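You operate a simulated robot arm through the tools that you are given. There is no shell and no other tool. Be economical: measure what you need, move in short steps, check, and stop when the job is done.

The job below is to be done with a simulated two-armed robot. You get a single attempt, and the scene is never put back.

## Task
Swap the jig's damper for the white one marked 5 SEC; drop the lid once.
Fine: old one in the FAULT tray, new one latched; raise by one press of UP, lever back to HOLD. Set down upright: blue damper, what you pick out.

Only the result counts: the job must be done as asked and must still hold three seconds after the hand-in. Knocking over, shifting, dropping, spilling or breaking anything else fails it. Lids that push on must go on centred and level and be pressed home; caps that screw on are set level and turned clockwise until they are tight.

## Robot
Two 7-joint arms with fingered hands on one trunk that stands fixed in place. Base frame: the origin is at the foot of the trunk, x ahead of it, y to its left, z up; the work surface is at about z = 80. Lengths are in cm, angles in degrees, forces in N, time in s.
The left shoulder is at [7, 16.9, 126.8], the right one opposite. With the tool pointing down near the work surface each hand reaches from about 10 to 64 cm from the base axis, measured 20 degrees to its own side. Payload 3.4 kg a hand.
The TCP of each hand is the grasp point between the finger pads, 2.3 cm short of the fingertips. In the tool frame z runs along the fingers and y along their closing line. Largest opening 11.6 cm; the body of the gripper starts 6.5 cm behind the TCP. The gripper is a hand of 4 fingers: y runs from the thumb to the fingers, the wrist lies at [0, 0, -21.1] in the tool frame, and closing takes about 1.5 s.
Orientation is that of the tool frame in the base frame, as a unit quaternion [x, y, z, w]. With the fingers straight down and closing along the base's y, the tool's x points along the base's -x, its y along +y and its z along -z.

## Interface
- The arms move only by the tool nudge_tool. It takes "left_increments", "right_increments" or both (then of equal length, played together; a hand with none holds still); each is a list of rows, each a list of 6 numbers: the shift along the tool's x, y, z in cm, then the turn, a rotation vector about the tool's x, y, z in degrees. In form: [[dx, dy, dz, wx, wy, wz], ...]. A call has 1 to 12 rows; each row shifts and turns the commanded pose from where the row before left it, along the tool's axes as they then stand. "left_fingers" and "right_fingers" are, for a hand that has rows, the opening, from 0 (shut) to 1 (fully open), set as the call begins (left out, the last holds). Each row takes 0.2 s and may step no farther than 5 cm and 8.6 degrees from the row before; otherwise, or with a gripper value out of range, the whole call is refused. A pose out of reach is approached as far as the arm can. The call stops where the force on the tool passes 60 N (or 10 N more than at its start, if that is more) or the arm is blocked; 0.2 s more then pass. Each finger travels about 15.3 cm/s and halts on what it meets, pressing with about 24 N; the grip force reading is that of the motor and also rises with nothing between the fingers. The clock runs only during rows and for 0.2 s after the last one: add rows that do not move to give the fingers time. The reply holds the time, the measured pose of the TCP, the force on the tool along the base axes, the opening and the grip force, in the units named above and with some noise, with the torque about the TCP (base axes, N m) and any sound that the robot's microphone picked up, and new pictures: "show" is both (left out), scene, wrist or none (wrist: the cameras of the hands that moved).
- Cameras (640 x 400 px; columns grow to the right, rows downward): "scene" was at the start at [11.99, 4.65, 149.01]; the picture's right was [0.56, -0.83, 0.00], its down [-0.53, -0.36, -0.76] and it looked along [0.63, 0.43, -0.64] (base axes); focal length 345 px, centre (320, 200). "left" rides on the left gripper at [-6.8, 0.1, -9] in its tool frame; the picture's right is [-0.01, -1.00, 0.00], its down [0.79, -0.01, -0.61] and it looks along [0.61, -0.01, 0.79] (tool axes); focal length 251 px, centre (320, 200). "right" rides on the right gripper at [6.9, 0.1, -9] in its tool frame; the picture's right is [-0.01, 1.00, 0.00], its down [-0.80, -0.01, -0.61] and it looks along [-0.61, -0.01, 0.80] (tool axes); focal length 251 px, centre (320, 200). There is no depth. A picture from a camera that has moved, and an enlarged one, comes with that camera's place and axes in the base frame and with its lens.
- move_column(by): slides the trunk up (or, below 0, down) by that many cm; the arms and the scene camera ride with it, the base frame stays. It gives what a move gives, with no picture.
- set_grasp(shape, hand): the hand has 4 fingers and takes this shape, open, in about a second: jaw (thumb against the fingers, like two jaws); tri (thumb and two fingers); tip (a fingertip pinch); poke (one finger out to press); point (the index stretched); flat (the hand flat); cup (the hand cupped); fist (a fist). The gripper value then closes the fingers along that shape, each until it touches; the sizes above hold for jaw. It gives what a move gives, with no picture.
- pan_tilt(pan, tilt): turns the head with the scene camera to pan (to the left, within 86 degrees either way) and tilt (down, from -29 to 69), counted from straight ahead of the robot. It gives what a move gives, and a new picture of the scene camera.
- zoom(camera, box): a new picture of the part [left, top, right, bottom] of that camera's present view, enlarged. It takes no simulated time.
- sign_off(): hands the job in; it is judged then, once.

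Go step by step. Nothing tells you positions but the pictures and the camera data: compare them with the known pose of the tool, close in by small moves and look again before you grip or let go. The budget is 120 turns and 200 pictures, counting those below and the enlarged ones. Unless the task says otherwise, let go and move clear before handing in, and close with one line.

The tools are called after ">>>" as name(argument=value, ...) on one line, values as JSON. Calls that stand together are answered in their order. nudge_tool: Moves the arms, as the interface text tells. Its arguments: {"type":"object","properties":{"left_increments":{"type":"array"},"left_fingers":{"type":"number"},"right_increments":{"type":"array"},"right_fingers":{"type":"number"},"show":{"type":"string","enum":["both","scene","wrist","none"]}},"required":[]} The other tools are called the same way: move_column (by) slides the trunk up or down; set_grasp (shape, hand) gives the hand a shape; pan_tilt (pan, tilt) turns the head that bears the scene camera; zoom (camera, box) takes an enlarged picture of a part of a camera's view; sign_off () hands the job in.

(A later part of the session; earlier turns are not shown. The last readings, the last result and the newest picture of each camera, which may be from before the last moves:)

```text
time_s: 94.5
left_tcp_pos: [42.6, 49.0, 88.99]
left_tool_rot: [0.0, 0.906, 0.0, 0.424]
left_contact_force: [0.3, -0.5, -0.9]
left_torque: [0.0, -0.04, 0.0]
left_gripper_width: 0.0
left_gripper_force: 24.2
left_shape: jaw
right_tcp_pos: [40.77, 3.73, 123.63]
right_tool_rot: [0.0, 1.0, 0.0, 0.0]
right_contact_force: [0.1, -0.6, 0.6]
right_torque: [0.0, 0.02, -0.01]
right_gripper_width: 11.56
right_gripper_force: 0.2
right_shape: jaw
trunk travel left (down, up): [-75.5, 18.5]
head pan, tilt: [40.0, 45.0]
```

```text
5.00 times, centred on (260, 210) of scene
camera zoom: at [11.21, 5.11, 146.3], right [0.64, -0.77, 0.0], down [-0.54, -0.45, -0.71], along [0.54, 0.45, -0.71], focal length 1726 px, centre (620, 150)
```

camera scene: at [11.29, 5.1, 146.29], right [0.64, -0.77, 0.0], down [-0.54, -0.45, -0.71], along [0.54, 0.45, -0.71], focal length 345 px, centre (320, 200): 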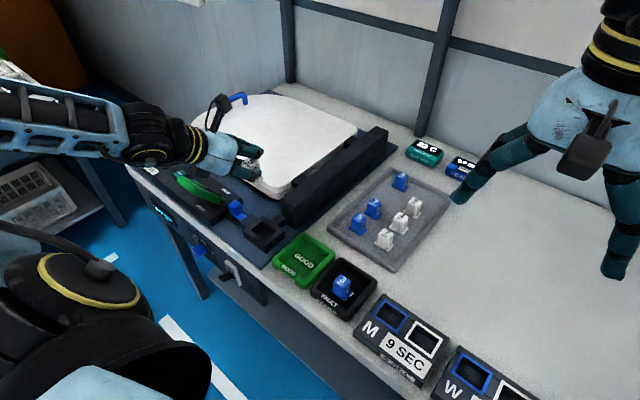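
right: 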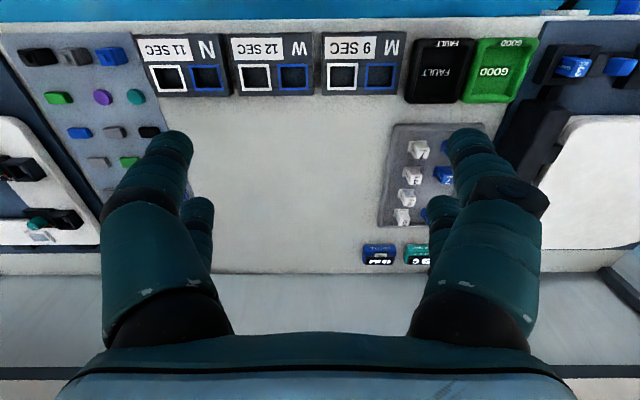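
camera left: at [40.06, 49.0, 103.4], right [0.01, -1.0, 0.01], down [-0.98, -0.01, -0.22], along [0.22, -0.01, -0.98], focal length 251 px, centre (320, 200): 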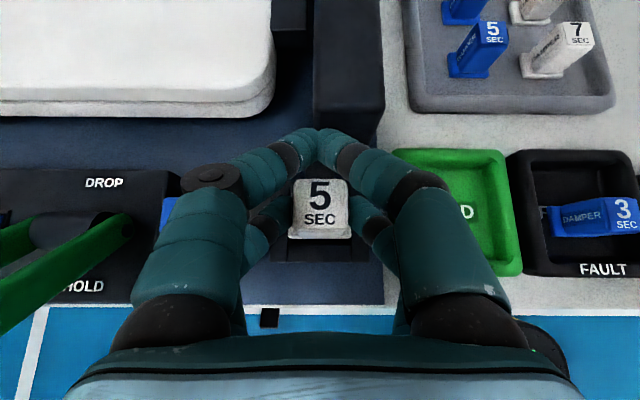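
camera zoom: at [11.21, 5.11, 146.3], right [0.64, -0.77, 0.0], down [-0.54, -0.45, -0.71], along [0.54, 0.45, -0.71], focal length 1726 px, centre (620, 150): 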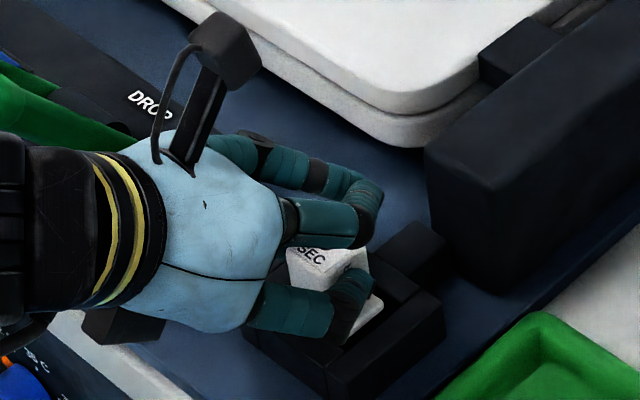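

>>> nudge_tool(left_increments=[[0.17, 0, 0.27, 0, 0, 0], [0.23, 0, 0.19, 0, 0, 0], [0.23, 0, 0.19, 0, 0, 0], [0.23, 0, 0.19, 0, 0, 0], [0, 0, 0, 0, 0, 0]], show="none")

>>> zoom(camera="left", box=[240, 120, 400, 260])

```text
time_s: 95.7
left_tcp_pos: [42.39, 49.41, 88.47]
left_tool_rot: [0.0, 0.907, -0.001, 0.421]
left_contact_force: [0.7, -0.5, 0.8]
left_torque: [-0.01, 0.02, -0.01]
left_gripper_width: 0.0
left_gripper_force: 24.2
left_shape: jaw
left hand out of reach, approached as far as the arm can: row 2, 3, 4
right_tcp_pos: [40.82, 3.78, 123.69]
right_tool_rot: [0.001, 1.0, 0.0, 0.0]
right_contact_force: [0.0, 0.3, -0.8]
right_torque: [0.03, 0.04, 0.0]
right_gripper_width: 11.61
right_gripper_force: 0.1
right_shape: jaw
trunk travel left (down, up): [-75.5, 18.5]
head pan, tilt: [40.0, 45.0]
```

```text
2.86 times, centred on (320, 190) of left
camera zoom: at [39.98, 49.32, 99.66], right [0.0, -1.0, 0.01], down [-0.98, -0.01, -0.22], along [0.22, -0.01, -0.98], focal length 718 px, centre (320, 229)
```

zoom: 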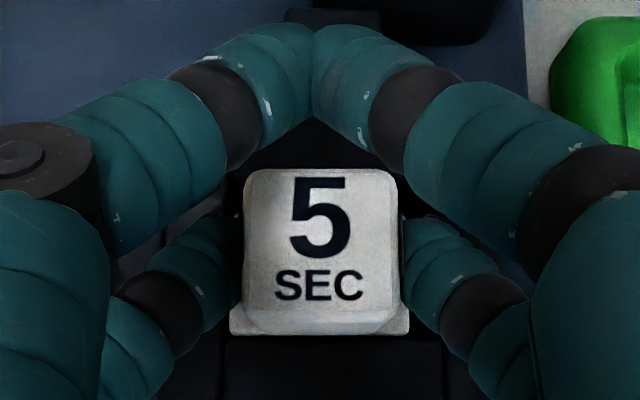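

The arm hit its limit just above the socket. I'll raise slightly, recentre, and use the trunk for the vertical lowering.

>>> nudge_tool(left_increments=[[-2.84, -0.45, -2.06, 0, 0, 0], [0, 0, 0, 0, 0, 0]], show="none")

>>> move_column(by=-2.7)

>>> zoom(camera="left", box=[240, 120, 400, 260])

>>> zoom(camera="scene", box=[210, 170, 310, 250])

```text
time_s: 96.3
left_tcp_pos: [42.66, 48.85, 92.24]
left_tool_rot: [0.0, 0.906, 0.0, 0.423]
left_contact_force: [0.0, -0.6, -0.7]
left_torque: [0.01, -0.03, 0.0]
left_gripper_width: 0.0
left_gripper_force: 23.5
left_shape: jaw
right_tcp_pos: [40.83, 3.77, 123.69]
right_tool_rot: [0.0, 1.0, 0.001, -0.001]
right_contact_force: [0.5, -0.2, -0.3]
right_torque: [0.01, 0.0, 0.0]
right_gripper_width: 11.57
right_gripper_force: 0.0
right_shape: jaw
trunk travel left (down, up): [-75.5, 18.5]
head pan, tilt: [40.0, 45.0]
```

```text
time_s: 97.0
left_tcp_pos: [42.75, 48.92, 89.6]
left_tool_rot: [0.0, 0.906, 0.0, 0.424]
left_contact_force: [0.4, 1.3, -0.6]
left_torque: [0.02, 0.0, 0.02]
left_gripper_width: 0.01
left_gripper_force: 23.6
left_shape: jaw
right_tcp_pos: [40.78, 3.76, 120.88]
right_tool_rot: [0.0, 1.0, 0.0, 0.0]
right_contact_force: [0.2, 0.1, 0.3]
right_torque: [0.04, 0.02, -0.01]
right_gripper_width: 11.6
right_gripper_force: 0.1
right_shape: jaw
trunk travel left (down, up): [-72.8, 21.2]
head pan, tilt: [40.0, 45.0]
```

```text
2.86 times, centred on (320, 190) of left
camera zoom: at [40.21, 48.9, 100.57], right [0.01, -1.0, 0.01], down [-0.98, -0.01, -0.22], along [0.22, -0.01, -0.98], focal length 718 px, centre (320, 229)
```

zoom: 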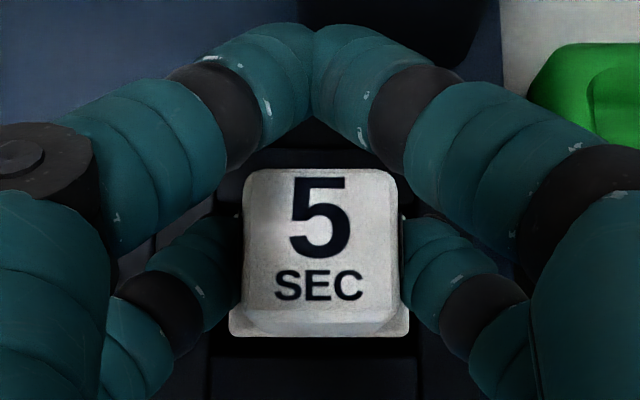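

```text
5.00 times, centred on (260, 210) of scene
camera zoom: at [11.2, 5.12, 143.59], right [0.64, -0.77, 0.0], down [-0.54, -0.45, -0.71], along [0.54, 0.45, -0.71], focal length 1726 px, centre (620, 150)
```

zoom: 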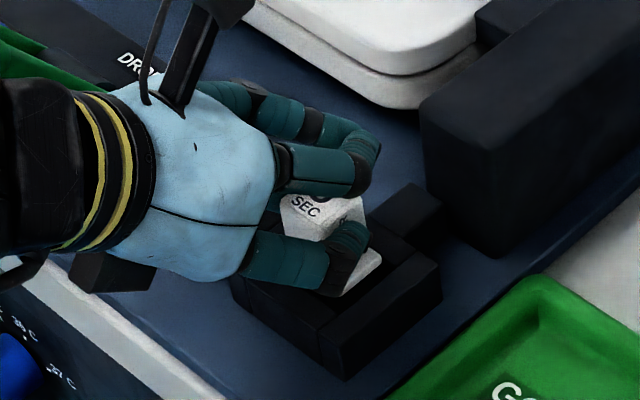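

Aligned with the opening. Lowering by trunk in small steps.

>>> move_column(by=-1.2)

>>> move_column(by=-0.6)

>>> zoom(camera="left", box=[240, 120, 400, 260])

```text
time_s: 97.6
left_tcp_pos: [42.62, 48.89, 88.33]
left_tool_rot: [-0.001, 0.906, 0.0, 0.423]
left_contact_force: [-0.2, 0.2, -0.6]
left_torque: [0.01, -0.02, 0.01]
left_gripper_width: 0.0
left_gripper_force: 23.8
left_shape: jaw
right_tcp_pos: [40.85, 3.6, 119.78]
right_tool_rot: [0.001, 1.0, 0.001, 0.0]
right_contact_force: [0.7, 0.0, 0.4]
right_torque: [0.01, 0.0, -0.01]
right_gripper_width: 11.58
right_gripper_force: 0.1
right_shape: jaw
trunk travel left (down, up): [-71.6, 22.4]
head pan, tilt: [40.0, 45.0]
```

```text
time_s: 98.2
left_tcp_pos: [42.58, 48.96, 87.76]
left_tool_rot: [0.0, 0.906, 0.001, 0.423]
left_contact_force: [0.1, -0.2, 0.2]
left_torque: [-0.03, 0.0, 0.01]
left_gripper_width: 0.01
left_gripper_force: 23.8
left_shape: jaw
right_tcp_pos: [40.94, 3.79, 119.19]
right_tool_rot: [0.0, 1.0, 0.0, -0.001]
right_contact_force: [0.0, 0.0, 0.3]
right_torque: [0.0, 0.02, -0.02]
right_gripper_width: 11.6
right_gripper_force: 0.0
right_shape: jaw
trunk travel left (down, up): [-71.0, 23.0]
head pan, tilt: [40.0, 45.0]
```

```text
2.86 times, centred on (320, 190) of left
camera zoom: at [40.22, 48.9, 98.76], right [0.01, -1.0, 0.01], down [-0.98, -0.01, -0.22], along [0.22, -0.01, -0.98], focal length 718 px, centre (320, 229)
```

zoom: 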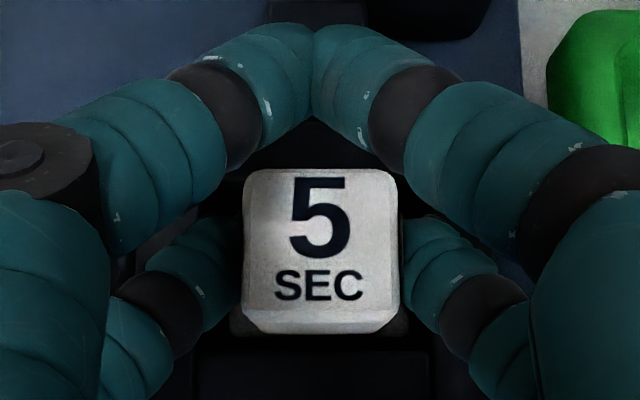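

The flange is now inside the walls with no force. Continuing.

>>> move_column(by=-0.4)

>>> move_column(by=-0.3)

```text
time_s: 98.7
left_tcp_pos: [42.63, 48.93, 87.26]
left_tool_rot: [0.0, 0.905, 0.0, 0.424]
left_contact_force: [-0.7, -1.0, -0.2]
left_torque: [-0.03, 0.01, -0.05]
left_gripper_width: 0.0
left_gripper_force: 24.3
left_shape: jaw
right_tcp_pos: [40.92, 3.74, 118.78]
right_tool_rot: [0.0, 1.0, 0.0, -0.001]
right_contact_force: [-0.8, -0.5, -0.2]
right_torque: [0.0, -0.02, 0.0]
right_gripper_width: 11.57
right_gripper_force: 0.2
right_shape: jaw
trunk travel left (down, up): [-70.6, 23.4]
head pan, tilt: [40.0, 45.0]
```

```text
time_s: 99.2
left_tcp_pos: [42.66, 48.78, 87.25]
left_tool_rot: [0.0, 0.906, 0.0, 0.424]
left_contact_force: [0.0, 0.3, 6.5]
left_torque: [0.06, -0.03, -0.03]
left_gripper_width: 0.0
left_gripper_force: 24.3
left_shape: jaw
right_tcp_pos: [40.99, 3.59, 118.6]
right_tool_rot: [0.0, 1.0, 0.001, 0.0]
right_contact_force: [0.4, 0.3, -0.2]
right_torque: [0.01, 0.01, 0.0]
right_gripper_width: 11.6
right_gripper_force: 0.2
right_shape: jaw
trunk travel left (down, up): [-70.3, 23.7]
head pan, tilt: [40.0, 45.0]
```

Contact at the expected height (≈87.1). One more small press, then look.

>>> move_column(by=-0.2)

>>> zoom(camera="left", box=[240, 120, 400, 260])

>>> zoom(camera="scene", box=[210, 160, 310, 240])

```text
time_s: 99.7
left_tcp_pos: [42.68, 48.84, 87.13]
left_tool_rot: [0.0, 0.905, 0.0, 0.425]
left_contact_force: [2.6, 3.5, 17.6]
left_torque: [0.09, -0.04, 0.02]
left_gripper_width: 0.0
left_gripper_force: 23.9
left_shape: jaw
right_tcp_pos: [40.69, 3.57, 118.38]
right_tool_rot: [-0.001, 1.0, 0.0, 0.001]
right_contact_force: [0.0, 0.2, 0.2]
right_torque: [0.0, 0.03, -0.01]
right_gripper_width: 11.62
right_gripper_force: 0.1
right_shape: jaw
trunk travel left (down, up): [-70.1, 23.9]
head pan, tilt: [40.0, 45.0]
```

```text
2.86 times, centred on (320, 190) of left
camera zoom: at [40.14, 48.78, 98.11], right [0.01, -1.0, 0.01], down [-0.97, -0.01, -0.22], along [0.22, 0.0, -0.97], focal length 718 px, centre (320, 229)
```

zoom: 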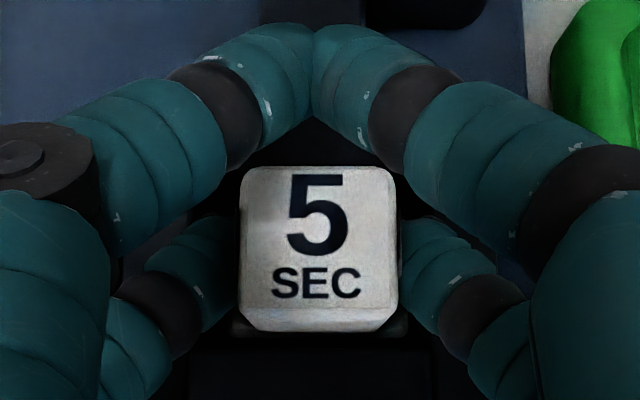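

```text
5.00 times, centred on (260, 200) of scene
camera zoom: at [11.03, 4.92, 140.94], right [0.64, -0.77, 0.0], down [-0.54, -0.45, -0.71], along [0.54, 0.46, -0.71], focal length 1726 px, centre (620, 200)
```

zoom: 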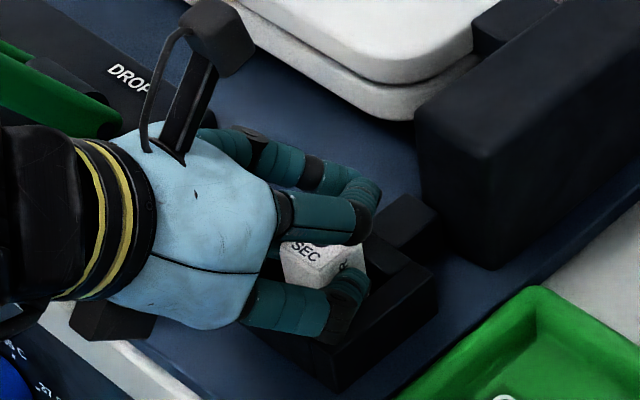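

It looks seated. I'll open the fingers and lift away with the trunk, then check.

>>> nudge_tool(left_increments=[[0, 0, 0, 0, 0, 0], [0, 0, 0, 0, 0, 0], [0, 0, 0, 0, 0, 0], [0, 0, 0, 0, 0, 0]], left_fingers=0.42, show="none")

>>> move_column(by=12)

>>> zoom(camera="left", box=[200, 140, 440, 290])

>>> zoom(camera="scene", box=[200, 170, 320, 270])

```text
time_s: 100.7
left_tcp_pos: [42.62, 48.69, 86.97]
left_tool_rot: [0.001, 0.906, 0.0, 0.423]
left_contact_force: [3.5, 1.8, 13.0]
left_torque: [0.04, -0.14, -0.04]
left_gripper_width: 4.32
left_gripper_force: 0.0
left_shape: jaw
right_tcp_pos: [40.84, 3.61, 118.38]
right_tool_rot: [0.0, 1.0, 0.001, 0.0]
right_contact_force: [-0.2, 0.6, 0.8]
right_torque: [0.01, 0.04, 0.0]
right_gripper_width: 11.6
right_gripper_force: 0.0
right_shape: jaw
trunk travel left (down, up): [-70.1, 23.9]
head pan, tilt: [40.0, 45.0]
```

```text
time_s: 102.2
left_tcp_pos: [42.65, 48.87, 98.83]
left_tool_rot: [0.001, 0.906, -0.001, 0.423]
left_contact_force: [0.3, 1.1, 0.3]
left_torque: [-0.01, 0.0, 0.02]
left_gripper_width: 4.84
left_gripper_force: 0.0
left_shape: jaw
right_tcp_pos: [40.87, 3.79, 130.43]
right_tool_rot: [0.001, 1.0, 0.001, 0.0]
right_contact_force: [-0.3, 0.1, 0.8]
right_torque: [0.02, -0.02, 0.0]
right_gripper_width: 11.62
right_gripper_force: 0.0
right_shape: jaw
trunk travel left (down, up): [-82.1, 11.9]
head pan, tilt: [40.0, 45.0]
```

```text
2.67 times, centred on (320, 215) of left
camera zoom: at [40.22, 48.9, 109.86], right [0.01, -1.0, 0.01], down [-0.98, -0.01, -0.22], along [0.22, -0.01, -0.98], focal length 670 px, centre (320, 160)
```

zoom: 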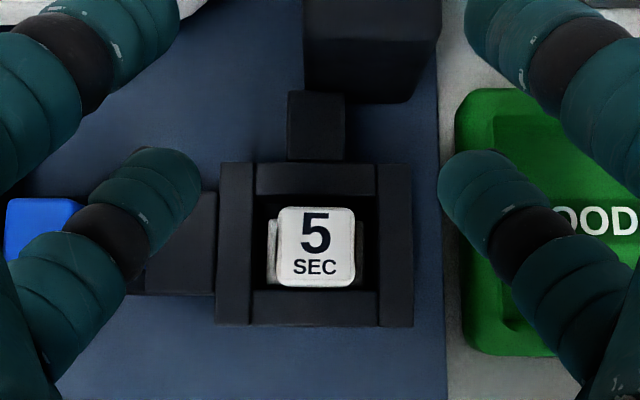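

```text
4.00 times, centred on (260, 220) of scene
camera zoom: at [11.21, 5.11, 152.89], right [0.64, -0.77, 0.0], down [-0.54, -0.45, -0.71], along [0.54, 0.45, -0.71], focal length 1380 px, centre (560, 120)
```

zoom: 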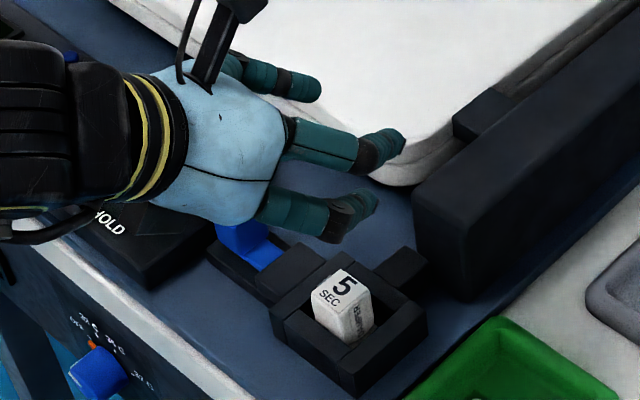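

White 5 sits level in the socket. Next is the bolt: I bring the hand vertical and yaw −90° again for the narrow cage grip on the knob.

>>> nudge_tool(left_increments=[[-2, 0, -2, 0, 8.4, 0], [0, 0, 0, 0, 8.4, 0], [0, 0, 0, 0, 8.4, 0], [0, 0, 0, 0, 8.4, 0], [0, 0, 0, 0, 8.4, 0], [0, 0, 0, 0, 8, 0], [0, 0, 0, 0, 0, 0]], show="none")

>>> nudge_tool(left_increments=[[0, 0, 0, 0, 0, -8.2], [0, 0, 0, 0, 0, -8.2], [0, 0, 0, 0, 0, -8.2], [0, 0, 0, 0, 0, -8.2], [0, 0, 0, 0, 0, -8.2], [0, 0, 0, 0, 0, -8.2], [0, 0, 0, 0, 0, -8.2], [0, 0, 0, 0, 0, -8.2], [0, 0, 0, 0, 0, -8.2], [0, 0, 0, 0, 0, -8.2], [0, 0, 0, 0, 0, -8]], left_fingers=0.45, show="both")

```text
time_s: 103.8
left_tcp_pos: [42.41, 48.98, 101.62]
left_tool_rot: [0.0, 1.0, 0.001, 0.0]
left_contact_force: [-0.2, 0.2, 0.2]
left_torque: [0.02, 0.0, 0.0]
left_gripper_width: 4.82
left_gripper_force: 0.0
left_shape: jaw
right_tcp_pos: [40.76, 3.65, 130.37]
right_tool_rot: [-0.001, 1.0, 0.0, 0.001]
right_contact_force: [0.6, -0.2, -1.3]
right_torque: [-0.02, -0.01, 0.0]
right_gripper_width: 11.6
right_gripper_force: 0.2
right_shape: jaw
trunk travel left (down, up): [-82.1, 11.9]
head pan, tilt: [40.0, 45.0]
```

```text
time_s: 106.2
left_tcp_pos: [42.46, 48.83, 101.55]
left_tool_rot: [0.708, -0.706, 0.0, -0.001]
left_contact_force: [-0.5, -0.6, 0.3]
left_torque: [0.04, 0.01, -0.02]
left_gripper_width: 5.18
left_gripper_force: 0.0
left_shape: jaw
right_tcp_pos: [40.77, 3.65, 130.28]
right_tool_rot: [0.0, 1.0, 0.0, 0.0]
right_contact_force: [0.2, -0.4, -0.1]
right_torque: [-0.02, 0.01, -0.01]
right_gripper_width: 11.6
right_gripper_force: 0.0
right_shape: jaw
trunk travel left (down, up): [-82.1, 11.9]
head pan, tilt: [40.0, 45.0]
camera scene: at [11.2, 5.09, 152.9], right [0.64, -0.77, 0.0], down [-0.54, -0.45, -0.71], along [0.54, 0.45, -0.71], focal length 345 px, centre (320, 200)
camera left: at [42.39, 55.6, 110.56], right [1.0, 0.01, 0.0], down [0.01, -0.79, 0.61], along [0.01, -0.61, -0.79], focal length 251 px, centre (320, 200)
```

scene: 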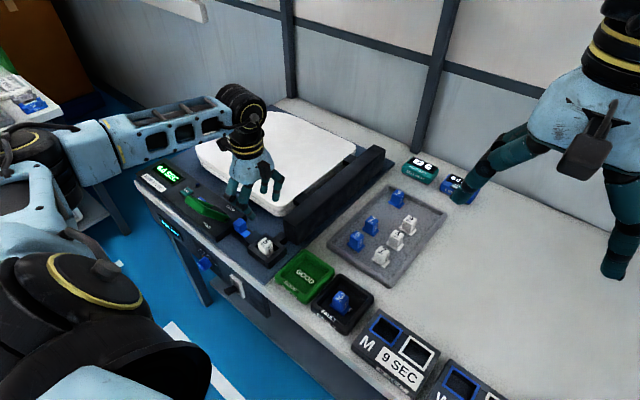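
left: 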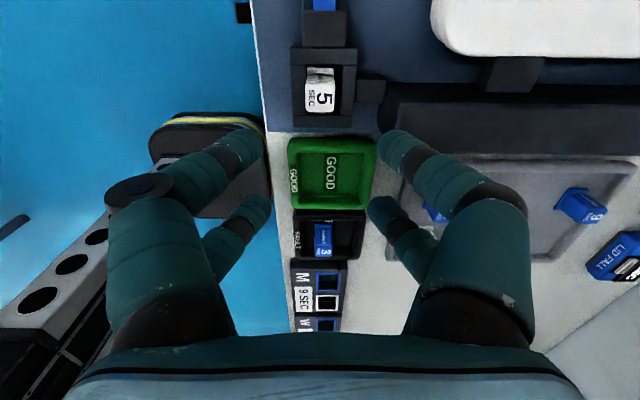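

Now move above the knob (y≈58.5), then lower with the trunk.

>>> nudge_tool(left_increments=[[-3.2, -0.2, 0, 0, 0, 0], [-3.2, -0.2, 0, 0, 0, 0], [-3.2, -0.1, 0, 0, 0, 0], [0, 0, 0, 0, 0, 0]], show="none")

>>> move_column(by=-9)

>>> zoom(camera="left", box=[200, 60, 440, 210])

```text
time_s: 107.2
left_tcp_pos: [42.91, 58.65, 101.7]
left_tool_rot: [0.708, -0.706, 0.001, 0.0]
left_contact_force: [-0.5, -0.6, 0.5]
left_torque: [0.02, -0.02, 0.02]
left_gripper_width: 5.15
left_gripper_force: 0.0
left_shape: jaw
right_tcp_pos: [40.81, 3.7, 130.32]
right_tool_rot: [0.0, 1.0, 0.0, 0.0]
right_contact_force: [-0.4, -0.5, -0.6]
right_torque: [0.02, 0.0, 0.03]
right_gripper_width: 11.61
right_gripper_force: 0.1
right_shape: jaw
trunk travel left (down, up): [-82.1, 11.9]
head pan, tilt: [40.0, 45.0]
```

```text
time_s: 108.5
left_tcp_pos: [42.95, 58.55, 92.77]
left_tool_rot: [0.707, -0.707, 0.001, 0.0]
left_contact_force: [-0.7, 0.0, -0.5]
left_torque: [-0.03, 0.04, -0.01]
left_gripper_width: 5.18
left_gripper_force: 0.1
left_shape: jaw
right_tcp_pos: [40.86, 3.64, 121.42]
right_tool_rot: [0.001, 1.0, -0.001, 0.0]
right_contact_force: [-0.7, 0.3, 0.4]
right_torque: [0.0, 0.03, -0.01]
right_gripper_width: 11.59
right_gripper_force: 0.3
right_shape: jaw
trunk travel left (down, up): [-73.1, 20.9]
head pan, tilt: [40.0, 45.0]
```

```text
2.67 times, centred on (320, 135) of left
camera zoom: at [42.86, 65.39, 101.75], right [1.0, 0.01, 0.0], down [0.01, -0.79, 0.61], along [0.01, -0.61, -0.79], focal length 670 px, centre (320, 373)
```

zoom: 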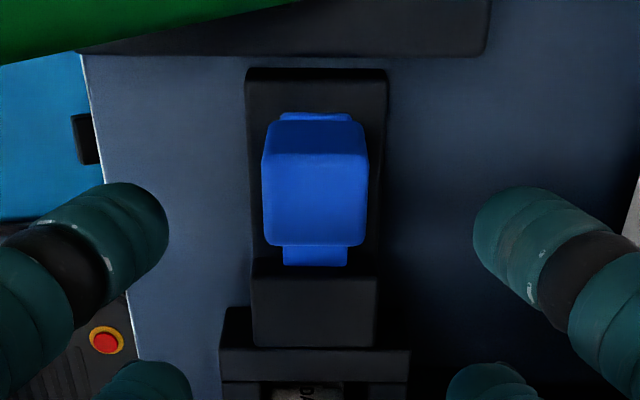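

>>> move_column(by=-5.9)

>>> nudge_tool(left_increments=[[0, 0, 0, 0, 0, 0], [0, 0, 0, 0, 0, 0], [0, 0, 0, 0, 0, 0], [0, 0, 0, 0, 0, 0], [0, 0, 0, 0, 0, 0]], left_fingers=0.0, show="none")

>>> zoom(camera="left", box=[200, 60, 440, 260])

```text
time_s: 109.5
left_tcp_pos: [42.91, 58.48, 86.91]
left_tool_rot: [0.708, -0.707, 0.0, 0.0]
left_contact_force: [0.0, -0.2, 0.0]
left_torque: [0.0, -0.03, -0.04]
left_gripper_width: 5.16
left_gripper_force: 0.1
left_shape: jaw
right_tcp_pos: [40.81, 3.72, 115.43]
right_tool_rot: [0.0, 1.0, 0.0, 0.0]
right_contact_force: [0.5, 0.3, -0.6]
right_torque: [0.01, 0.0, 0.0]
right_gripper_width: 11.63
right_gripper_force: 0.0
right_shape: jaw
trunk travel left (down, up): [-67.2, 26.8]
head pan, tilt: [40.0, 45.0]
```

```text
time_s: 110.7
left_tcp_pos: [42.88, 58.77, 86.82]
left_tool_rot: [0.708, -0.707, 0.0, -0.001]
left_contact_force: [-1.2, 3.8, 0.2]
left_torque: [-0.01, -0.01, 0.01]
left_gripper_width: 0.02
left_gripper_force: 24.3
left_shape: jaw
right_tcp_pos: [40.82, 3.76, 115.46]
right_tool_rot: [0.0, 1.0, 0.0, -0.001]
right_contact_force: [-0.2, -0.7, 0.6]
right_torque: [-0.01, -0.03, 0.01]
right_gripper_width: 11.6
right_gripper_force: 0.0
right_shape: jaw
trunk travel left (down, up): [-67.2, 26.8]
head pan, tilt: [40.0, 45.0]
```

```text
2.00 times, centred on (320, 160) of left
camera zoom: at [42.84, 65.46, 95.81], right [1.0, 0.01, 0.0], down [0.01, -0.79, 0.61], along [0.01, -0.61, -0.79], focal length 503 px, centre (320, 280)
```

zoom: 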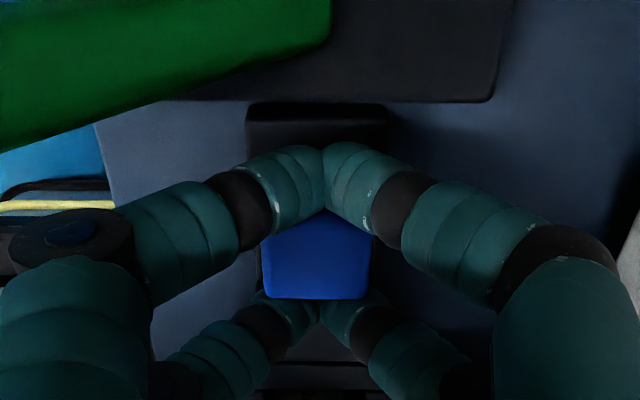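

Knob is caged again. Sliding it −y (tool +x) toward the socket in small steps.

>>> nudge_tool(left_increments=[[0.5, 0, 0, 0, 0, 0], [0.5, 0, 0, 0, 0, 0], [0.5, 0, 0, 0, 0, 0], [0.4, 0, 0, 0, 0, 0], [0, 0, 0, 0, 0, 0]], show="none")

>>> zoom(camera="scene", box=[210, 170, 310, 250])

```text
time_s: 111.9
left_tcp_pos: [42.87, 56.82, 86.77]
left_tool_rot: [0.707, -0.707, 0.001, -0.001]
left_contact_force: [2.3, 7.2, 1.1]
left_torque: [0.07, -0.02, 0.0]
left_gripper_width: 0.0
left_gripper_force: 23.8
left_shape: jaw
right_tcp_pos: [40.81, 3.9, 115.53]
right_tool_rot: [0.0, 1.0, -0.001, -0.001]
right_contact_force: [0.3, 0.3, 0.7]
right_torque: [-0.01, 0.02, -0.02]
right_gripper_width: 11.56
right_gripper_force: 0.0
right_shape: jaw
trunk travel left (down, up): [-67.2, 26.8]
head pan, tilt: [40.0, 45.0]
```

```text
5.00 times, centred on (260, 210) of scene
camera zoom: at [11.25, 5.24, 137.99], right [0.64, -0.77, 0.0], down [-0.54, -0.46, -0.71], along [0.54, 0.45, -0.71], focal length 1726 px, centre (620, 150)
```

zoom: 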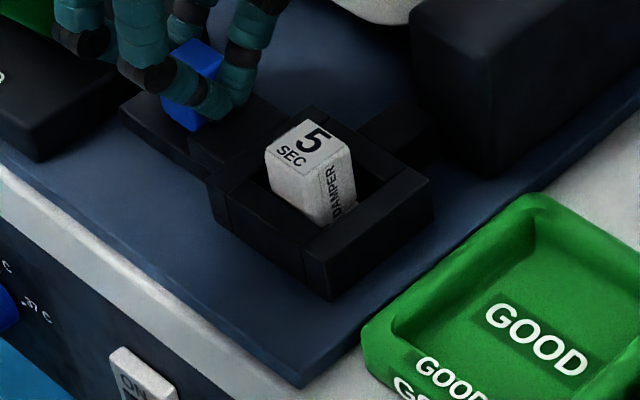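

>>> nudge_tool(left_increments=[[0.25, 0, 0, 0, 0, 0], [0.25, 0, 0, 0, 0, 0], [0, 0, 0, 0, 0, 0]], show="none")

>>> zoom(camera="scene", box=[210, 160, 310, 240])

>>> zoom(camera="left", box=[220, 140, 420, 300])

```text
time_s: 112.7
left_tcp_pos: [42.85, 56.71, 86.73]
left_tool_rot: [0.708, -0.707, 0.001, -0.002]
left_contact_force: [0.2, 33.1, 13.8]
left_torque: [0.43, -0.01, -0.11]
left_gripper_width: 0.0
left_gripper_force: 24.6
left_shape: jaw
right_tcp_pos: [40.65, 4.12, 115.39]
right_tool_rot: [0.0, 1.0, -0.003, 0.0]
right_contact_force: [-0.3, -0.8, 0.3]
right_torque: [0.0, 0.02, 0.03]
right_gripper_width: 11.55
right_gripper_force: 0.0
right_shape: jaw
trunk travel left (down, up): [-67.2, 26.8]
head pan, tilt: [40.0, 45.0]
```

```text
5.00 times, centred on (260, 200) of scene
camera zoom: at [11.0, 5.69, 138.01], right [0.64, -0.77, 0.0], down [-0.54, -0.46, -0.71], along [0.54, 0.45, -0.71], focal length 1726 px, centre (620, 200)
```

zoom: 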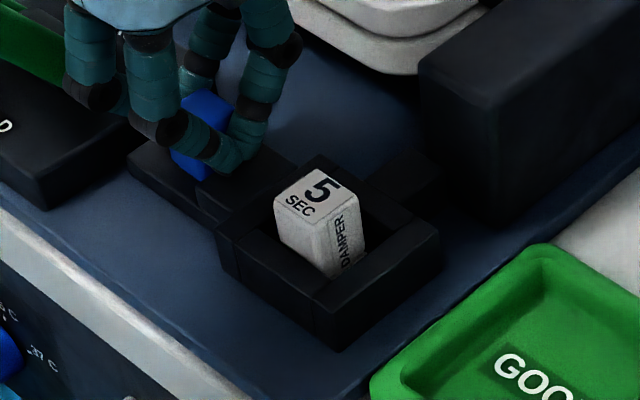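

```text
2.50 times, centred on (320, 220) of left
camera zoom: at [42.75, 63.49, 95.67], right [1.0, 0.01, 0.0], down [0.01, -0.79, 0.61], along [0.01, -0.61, -0.79], focal length 629 px, centre (320, 150)
```

zoom: 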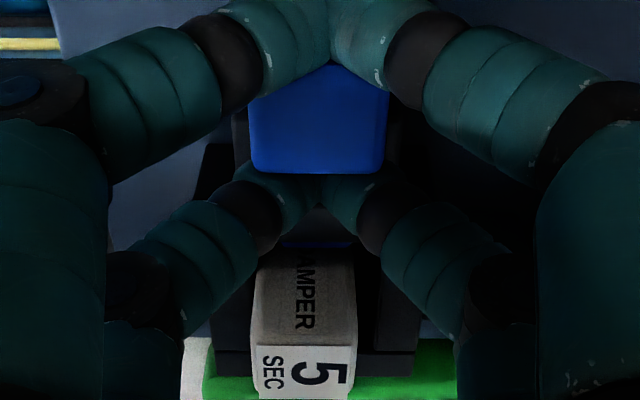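

It reached its original end position (hard stop). Releasing, rising, and checking.

>>> nudge_tool(left_increments=[[-0.3, 0, 0, 0, 0, 0], [0, 0, 0, 0, 0, 0], [0, 0, 0, 0, 0, 0], [0, 0, 0, 0, 0, 0]], left_fingers=0.45, show="none")

>>> move_column(by=12)

>>> zoom(camera="left", box=[220, 60, 420, 200])

>>> zoom(camera="scene", box=[160, 150, 320, 260])

```text
time_s: 113.7
left_tcp_pos: [43.12, 56.69, 86.54]
left_tool_rot: [-0.707, 0.708, -0.002, -0.002]
left_contact_force: [12.6, 20.5, 4.1]
left_torque: [0.15, 0.0, -0.42]
left_gripper_width: 4.74
left_gripper_force: 0.1
left_shape: jaw
right_tcp_pos: [41.09, 3.94, 115.27]
right_tool_rot: [0.0, 1.0, -0.001, -0.001]
right_contact_force: [0.0, 0.1, -0.3]
right_torque: [0.01, 0.02, -0.02]
right_gripper_width: 11.6
right_gripper_force: 0.1
right_shape: jaw
trunk travel left (down, up): [-67.2, 26.8]
head pan, tilt: [40.0, 45.0]
```

```text
time_s: 115.2
left_tcp_pos: [43.05, 56.56, 98.79]
left_tool_rot: [0.707, -0.707, 0.0, 0.0]
left_contact_force: [-0.3, 0.1, 0.8]
left_torque: [0.02, -0.01, -0.04]
left_gripper_width: 5.17
left_gripper_force: 0.0
left_shape: jaw
right_tcp_pos: [40.89, 3.66, 127.39]
right_tool_rot: [0.0, 1.0, 0.001, 0.0]
right_contact_force: [-0.6, -0.2, -0.4]
right_torque: [0.01, 0.01, 0.04]
right_gripper_width: 11.58
right_gripper_force: 0.2
right_shape: jaw
trunk travel left (down, up): [-79.2, 14.8]
head pan, tilt: [40.0, 45.0]
```

```text
2.86 times, centred on (320, 130) of left
camera zoom: at [42.98, 63.34, 107.76], right [1.0, 0.01, 0.0], down [0.01, -0.79, 0.61], along [0.01, -0.61, -0.79], focal length 718 px, centre (320, 400)
```

zoom: 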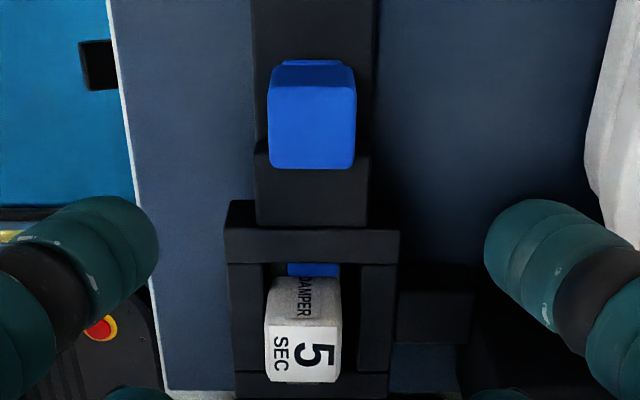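

```text
3.64 times, centred on (240, 205) of scene
camera zoom: at [11.22, 5.12, 149.99], right [0.64, -0.77, 0.0], down [-0.54, -0.45, -0.71], along [0.54, 0.45, -0.71], focal length 1255 px, centre (611, 182)
```

zoom: 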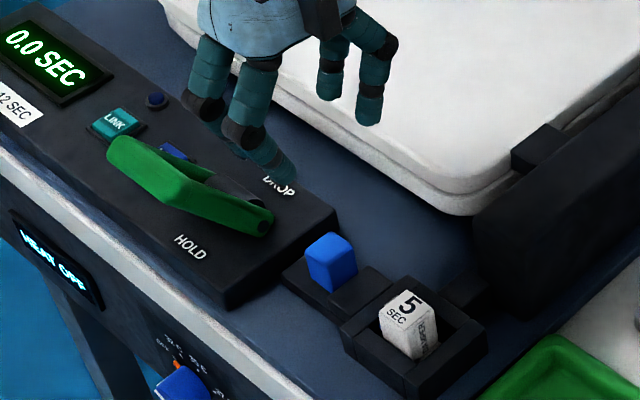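

The latch holds white 5. Now UP, at about (41.8, 74.3, 84.5), between LINK and the lever; I'll check the "poke" shape for pressing.

>>> set_grasp(hand="left", shape="poke")

>>> zoom(camera="left", box=[0, 0, 640, 400])

>>> zoom(camera="scene", box=[140, 80, 300, 220])

```text
time_s: 116.1
left_tcp_pos: [43.05, 56.62, 98.88]
left_tool_rot: [0.707, -0.707, 0.001, 0.0]
left_contact_force: [-0.8, -0.2, -0.3]
left_torque: [0.0, -0.04, 0.0]
left_gripper_width: 0.01
left_gripper_force: 0.0
left_shape: poke
right_tcp_pos: [40.99, 3.61, 127.53]
right_tool_rot: [0.0, 1.0, -0.001, 0.0]
right_contact_force: [0.2, 0.3, -1.0]
right_torque: [-0.01, 0.02, 0.01]
right_gripper_width: 11.59
right_gripper_force: 0.1
right_shape: jaw
trunk travel left (down, up): [-79.2, 14.8]
head pan, tilt: [40.0, 45.0]
```

```text
1.00 times, centred on (320, 200) of left (not enlarged: the box is as wide or as high as the picture)
camera zoom: at [42.97, 63.32, 107.79], right [1.0, 0.01, 0.0], down [0.01, -0.79, 0.61], along [0.01, -0.61, -0.79], focal length 251 px, centre (320, 200)
```

zoom: 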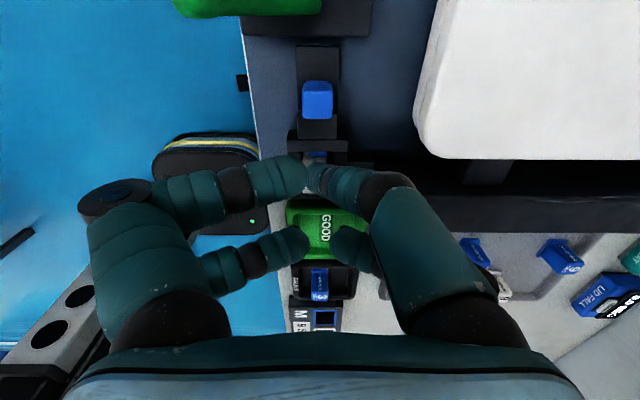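

```text
2.86 times, centred on (220, 150) of scene
camera zoom: at [11.2, 5.09, 150.0], right [0.64, -0.77, 0.0], down [-0.54, -0.45, -0.71], along [0.54, 0.45, -0.71], focal length 986 px, centre (606, 343)
```

zoom: 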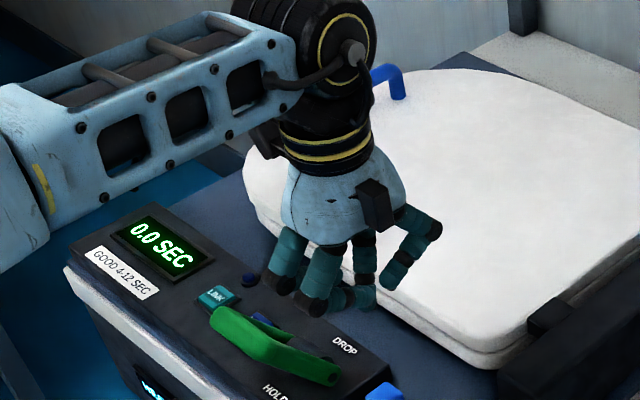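

In poke the extended finger's tip lies on the tool axis, about 2.3 beyond the TCP. UP is far out, so I set yaw −58° with a 24° outward lean, with the hand raised and then the trunk lowered.

>>> nudge_tool(left_increments=[[0, 0, -5, 0, 0, 7.9], [0, 0, -5, 0, 0, 7.9], [0, 0, -5, 0, 0, 7.9], [0, 0, -5, 0, 0, 7.8], [0, 0, -3, 0, -8, 0], [0, 0, -2, 0, -8, 0], [0, 0, 0, 0, -8, 0], [0, 0, 0, 0, 0, 0]], show="none")

>>> move_column(by=-26)

>>> zoom(camera="scene", box=[0, 0, 640, 400])

```text
time_s: 117.9
left_tcp_pos: [42.83, 56.29, 123.78]
left_tool_rot: [-0.478, 0.853, 0.101, 0.183]
left_contact_force: [0.2, 0.4, -0.7]
left_torque: [-0.02, 0.01, -0.03]
left_gripper_width: 0.0
left_gripper_force: 0.0
left_shape: poke
right_tcp_pos: [40.84, 3.7, 127.34]
right_tool_rot: [0.0, 1.0, 0.001, 0.0]
right_contact_force: [0.6, 1.0, -0.2]
right_torque: [0.0, -0.02, 0.02]
right_gripper_width: 11.58
right_gripper_force: 0.0
right_shape: jaw
trunk travel left (down, up): [-79.2, 14.8]
head pan, tilt: [40.0, 45.0]
```

```text
time_s: 120.5
left_tcp_pos: [42.77, 56.33, 97.78]
left_tool_rot: [-0.478, 0.853, 0.102, 0.182]
left_contact_force: [-0.2, -0.4, 0.0]
left_torque: [-0.02, 0.03, -0.02]
left_gripper_width: 0.0
left_gripper_force: 0.0
left_shape: poke
right_tcp_pos: [40.84, 3.69, 101.39]
right_tool_rot: [0.0, 1.0, 0.0, 0.0]
right_contact_force: [0.6, -0.5, 0.6]
right_torque: [0.0, 0.01, -0.02]
right_gripper_width: 11.59
right_gripper_force: 0.1
right_shape: jaw
trunk travel left (down, up): [-53.2, 40.8]
head pan, tilt: [40.0, 45.0]
```

```text
1.00 times, centred on (320, 200) of scene (not enlarged: the box is as wide or as high as the picture)
camera zoom: at [11.19, 5.09, 124.0], right [0.64, -0.77, 0.0], down [-0.54, -0.45, -0.71], along [0.54, 0.45, -0.71], focal length 345 px, centre (320, 200)
```

zoom: 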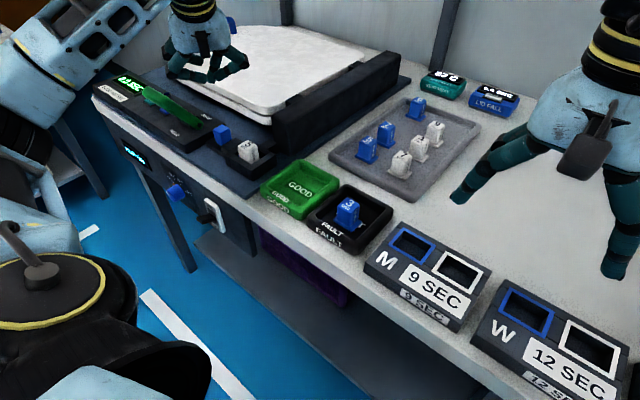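

>>> nudge_tool(left_increments=[[-2.51, 2.06, 1.12, 0, 0, 0], [-2.51, 2.06, 1.12, 0, 0, 0], [-2.51, 2.06, 1.12, 0, 0, 0], [-2.51, 2.06, 1.12, 0, 0, 0], [-2.51, 2.06, 1.12, 0, 0, 0], [0, 0, 0, 0, 0, 0]], show="none")

>>> pan_tilt(pan=62, tilt=30)

>>> zoom(camera="left", box=[0, 0, 640, 400])

```text
time_s: 122.0
left_tcp_pos: [41.14, 73.49, 97.72]
left_tool_rot: [-0.477, 0.854, 0.101, 0.182]
left_contact_force: [-0.5, 0.1, -0.6]
left_torque: [0.06, -0.01, 0.0]
left_gripper_width: 0.01
left_gripper_force: 0.0
left_shape: poke
right_tcp_pos: [40.95, 3.8, 101.5]
right_tool_rot: [0.001, 1.0, 0.0, 0.0]
right_contact_force: [0.4, 0.7, -0.9]
right_torque: [-0.04, 0.0, -0.02]
right_gripper_width: 11.6
right_gripper_force: 0.2
right_shape: jaw
trunk travel left (down, up): [-53.2, 40.8]
head pan, tilt: [40.0, 45.0]
```

```text
time_s: 122.8
left_tcp_pos: [41.22, 73.52, 97.65]
left_tool_rot: [-0.478, 0.853, 0.101, 0.182]
left_contact_force: [0.6, -0.2, -0.5]
left_torque: [0.01, 0.0, 0.02]
left_gripper_width: 0.0
left_gripper_force: 0.1
left_shape: poke
right_tcp_pos: [40.84, 3.69, 101.34]
right_tool_rot: [0.0, 1.0, 0.0, 0.0]
right_contact_force: [-0.5, -0.1, -0.1]
right_torque: [-0.02, 0.0, 0.0]
right_gripper_width: 11.61
right_gripper_force: 0.0
right_shape: jaw
trunk travel left (down, up): [-53.2, 40.8]
head pan, tilt: [62.0, 30.0]
camera scene: at [9.23, 7.85, 126.25], right [0.88, -0.47, 0.0], down [-0.24, -0.44, -0.87], along [0.41, 0.76, -0.5], focal length 345 px, centre (320, 200)
```

scene: 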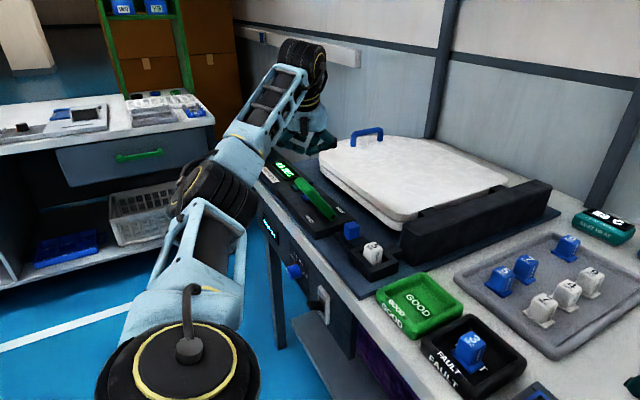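

```text
1.00 times, centred on (320, 200) of left (not enlarged: the box is as wide or as high as the picture)
camera zoom: at [42.55, 75.69, 108.68], right [0.86, -0.52, 0.0], down [-0.5, -0.83, 0.23], along [-0.12, -0.2, -0.97], focal length 251 px, centre (320, 200)
```

zoom: 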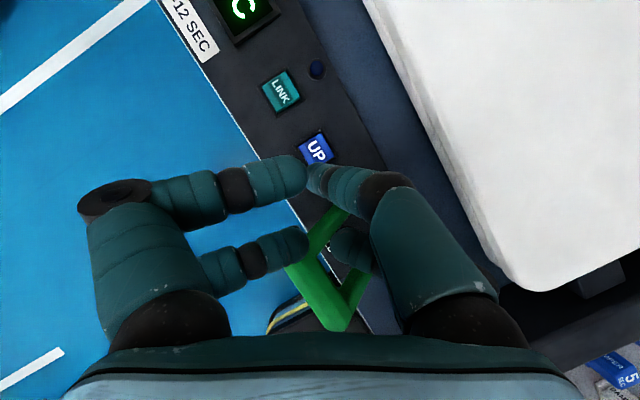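

UP is near (41.7, 75). I need to see which finger protrudes; zooming on the hand.

>>> zoom(camera="scene", box=[250, 90, 370, 220])

>>> zoom(camera="left", box=[240, 120, 400, 280])

```text
3.08 times, centred on (310, 155) of scene
camera zoom: at [9.23, 7.85, 126.25], right [0.88, -0.47, 0.0], down [-0.24, -0.44, -0.87], along [0.41, 0.76, -0.5], focal length 1062 px, centre (351, 338)
```

zoom: 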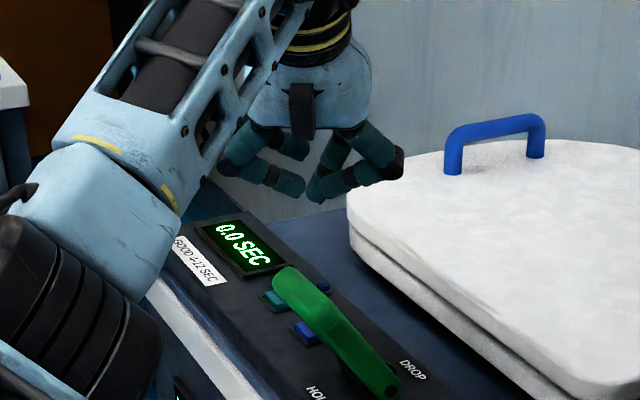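

```text
2.50 times, centred on (320, 200) of left
camera zoom: at [42.55, 75.69, 108.68], right [0.86, -0.52, 0.0], down [-0.5, -0.83, 0.23], along [-0.12, -0.2, -0.97], focal length 629 px, centre (320, 200)
```

zoom: 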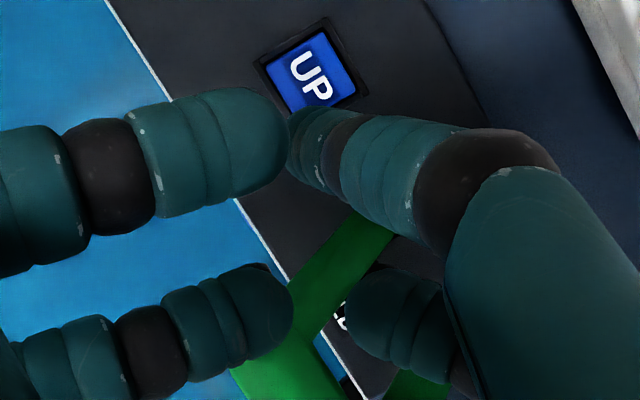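

The straight finger is the upper one, with its tip practically on the tool axis. I'll shift (+0.25, +0.9) and lower the tip to about 2 cm above UP.

>>> nudge_tool(left_increments=[[0.815, 0.086, 2.55, 0, 0, 0], [0.815, 0.086, 2.55, 0, 0, 0], [0.65, 0.07, 2.0, 0, 0, 0], [0, 0, 0, 0, 0, 0]], show="none")

>>> zoom(camera="left", box=[220, 100, 420, 240])

>>> zoom(camera="scene", box=[250, 110, 370, 230])

```text
time_s: 123.8
left_tcp_pos: [41.27, 74.01, 90.25]
left_tool_rot: [-0.478, 0.854, 0.1, 0.182]
left_contact_force: [-0.2, 0.4, 0.2]
left_torque: [0.01, 0.0, 0.01]
left_gripper_width: 0.0
left_gripper_force: 0.1
left_shape: poke
right_tcp_pos: [40.89, 3.66, 101.32]
right_tool_rot: [0.0, 1.0, 0.0, 0.0]
right_contact_force: [0.2, 0.3, -0.2]
right_torque: [0.01, 0.02, -0.01]
right_gripper_width: 11.57
right_gripper_force: 0.0
right_shape: jaw
trunk travel left (down, up): [-53.2, 40.8]
head pan, tilt: [62.0, 30.0]
```

```text
2.86 times, centred on (320, 170) of left
camera zoom: at [42.55, 76.18, 101.3], right [0.86, -0.52, 0.0], down [-0.5, -0.83, 0.23], along [-0.12, -0.2, -0.97], focal length 718 px, centre (320, 286)
```

zoom: 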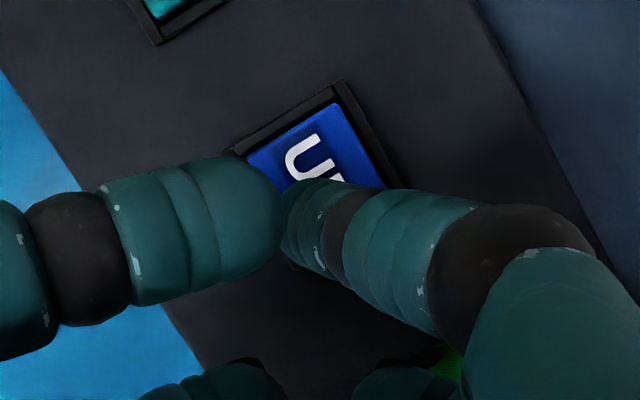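

```text
3.33 times, centred on (310, 170) of scene
camera zoom: at [9.21, 7.84, 126.26], right [0.88, -0.47, 0.0], down [-0.23, -0.44, -0.87], along [0.41, 0.76, -0.5], focal length 1150 px, centre (353, 300)
```

zoom: 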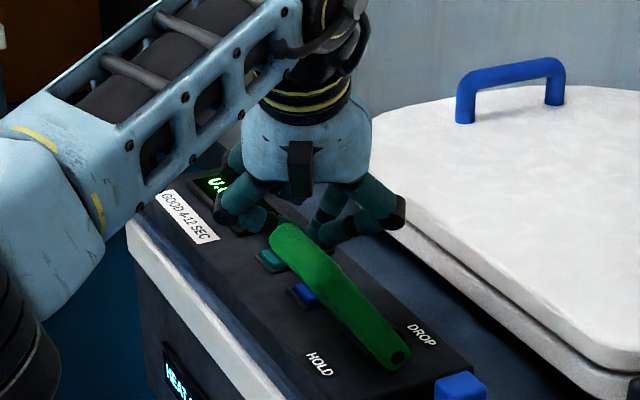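

Tip is about 3.5 above UP and nearly centred. Closing in, then pressing with small steps.

>>> nudge_tool(left_increments=[[0.53, -0.23, 2.39, 0, 0, 0], [0, 0, 0, 0, 0, 0]], show="none")

>>> zoom(camera="left", box=[220, 100, 420, 240])

>>> zoom(camera="scene", box=[280, 130, 360, 210])

```text
time_s: 124.4
left_tcp_pos: [41.68, 74.41, 87.88]
left_tool_rot: [-0.478, 0.853, 0.101, 0.183]
left_contact_force: [-0.4, -0.2, -0.2]
left_torque: [-0.03, 0.01, -0.01]
left_gripper_width: 0.0
left_gripper_force: 0.0
left_shape: poke
right_tcp_pos: [40.74, 3.68, 101.35]
right_tool_rot: [0.0, 1.0, 0.0, 0.0]
right_contact_force: [-0.3, 0.3, 0.7]
right_torque: [0.0, 0.0, -0.01]
right_gripper_width: 11.6
right_gripper_force: 0.1
right_shape: jaw
trunk travel left (down, up): [-53.2, 40.8]
head pan, tilt: [62.0, 30.0]
```

```text
2.86 times, centred on (320, 170) of left
camera zoom: at [43.04, 76.63, 98.86], right [0.86, -0.52, 0.0], down [-0.5, -0.83, 0.23], along [-0.11, -0.2, -0.97], focal length 718 px, centre (320, 286)
```

zoom: 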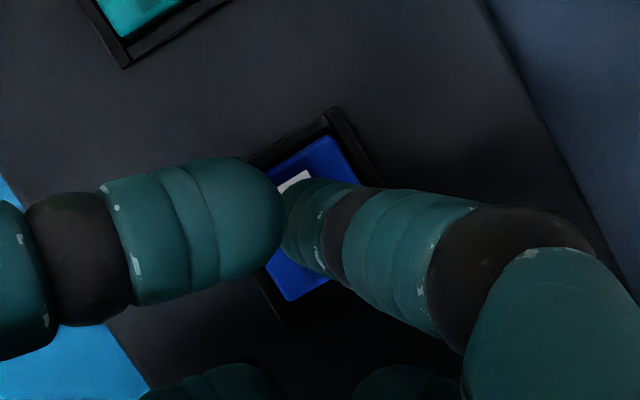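

```text
5.00 times, centred on (320, 170) of scene
camera zoom: at [9.18, 7.81, 126.27], right [0.88, -0.47, 0.0], down [-0.23, -0.44, -0.87], along [0.41, 0.76, -0.5], focal length 1726 px, centre (320, 350)
```

zoom: 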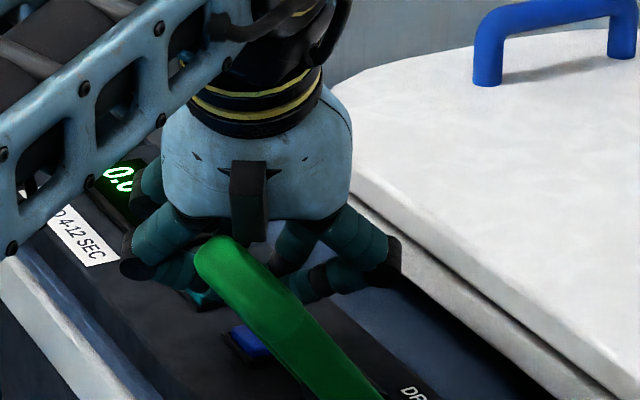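

>>> nudge_tool(left_increments=[[0.16, 0, 0.37, 0, 0, 0], [0.16, 0, 0.37, 0, 0, 0], [0, 0, 0, 0, 0, 0]], show="none")

>>> zoom(camera="left", box=[220, 100, 420, 240])

```text
time_s: 125.2
left_tcp_pos: [41.77, 74.57, 87.06]
left_tool_rot: [-0.478, 0.853, 0.101, 0.181]
left_contact_force: [0.7, -0.2, -0.1]
left_torque: [0.02, 0.02, -0.01]
left_gripper_width: 0.0
left_gripper_force: 0.0
left_shape: poke
right_tcp_pos: [40.87, 3.69, 101.45]
right_tool_rot: [0.001, 1.0, 0.0, -0.001]
right_contact_force: [0.4, -0.7, -0.4]
right_torque: [0.0, -0.03, -0.03]
right_gripper_width: 11.56
right_gripper_force: 0.0
right_shape: jaw
trunk travel left (down, up): [-53.2, 40.8]
head pan, tilt: [62.0, 30.0]
```

```text
2.86 times, centred on (320, 170) of left
camera zoom: at [43.16, 76.71, 98.06], right [0.86, -0.52, 0.0], down [-0.5, -0.83, 0.23], along [-0.12, -0.2, -0.97], focal length 718 px, centre (320, 286)
```

zoom: 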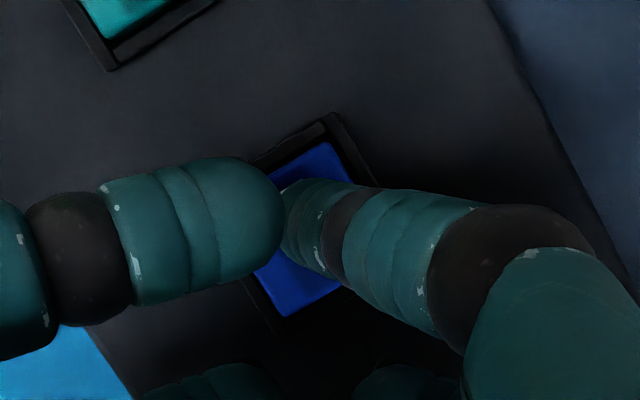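

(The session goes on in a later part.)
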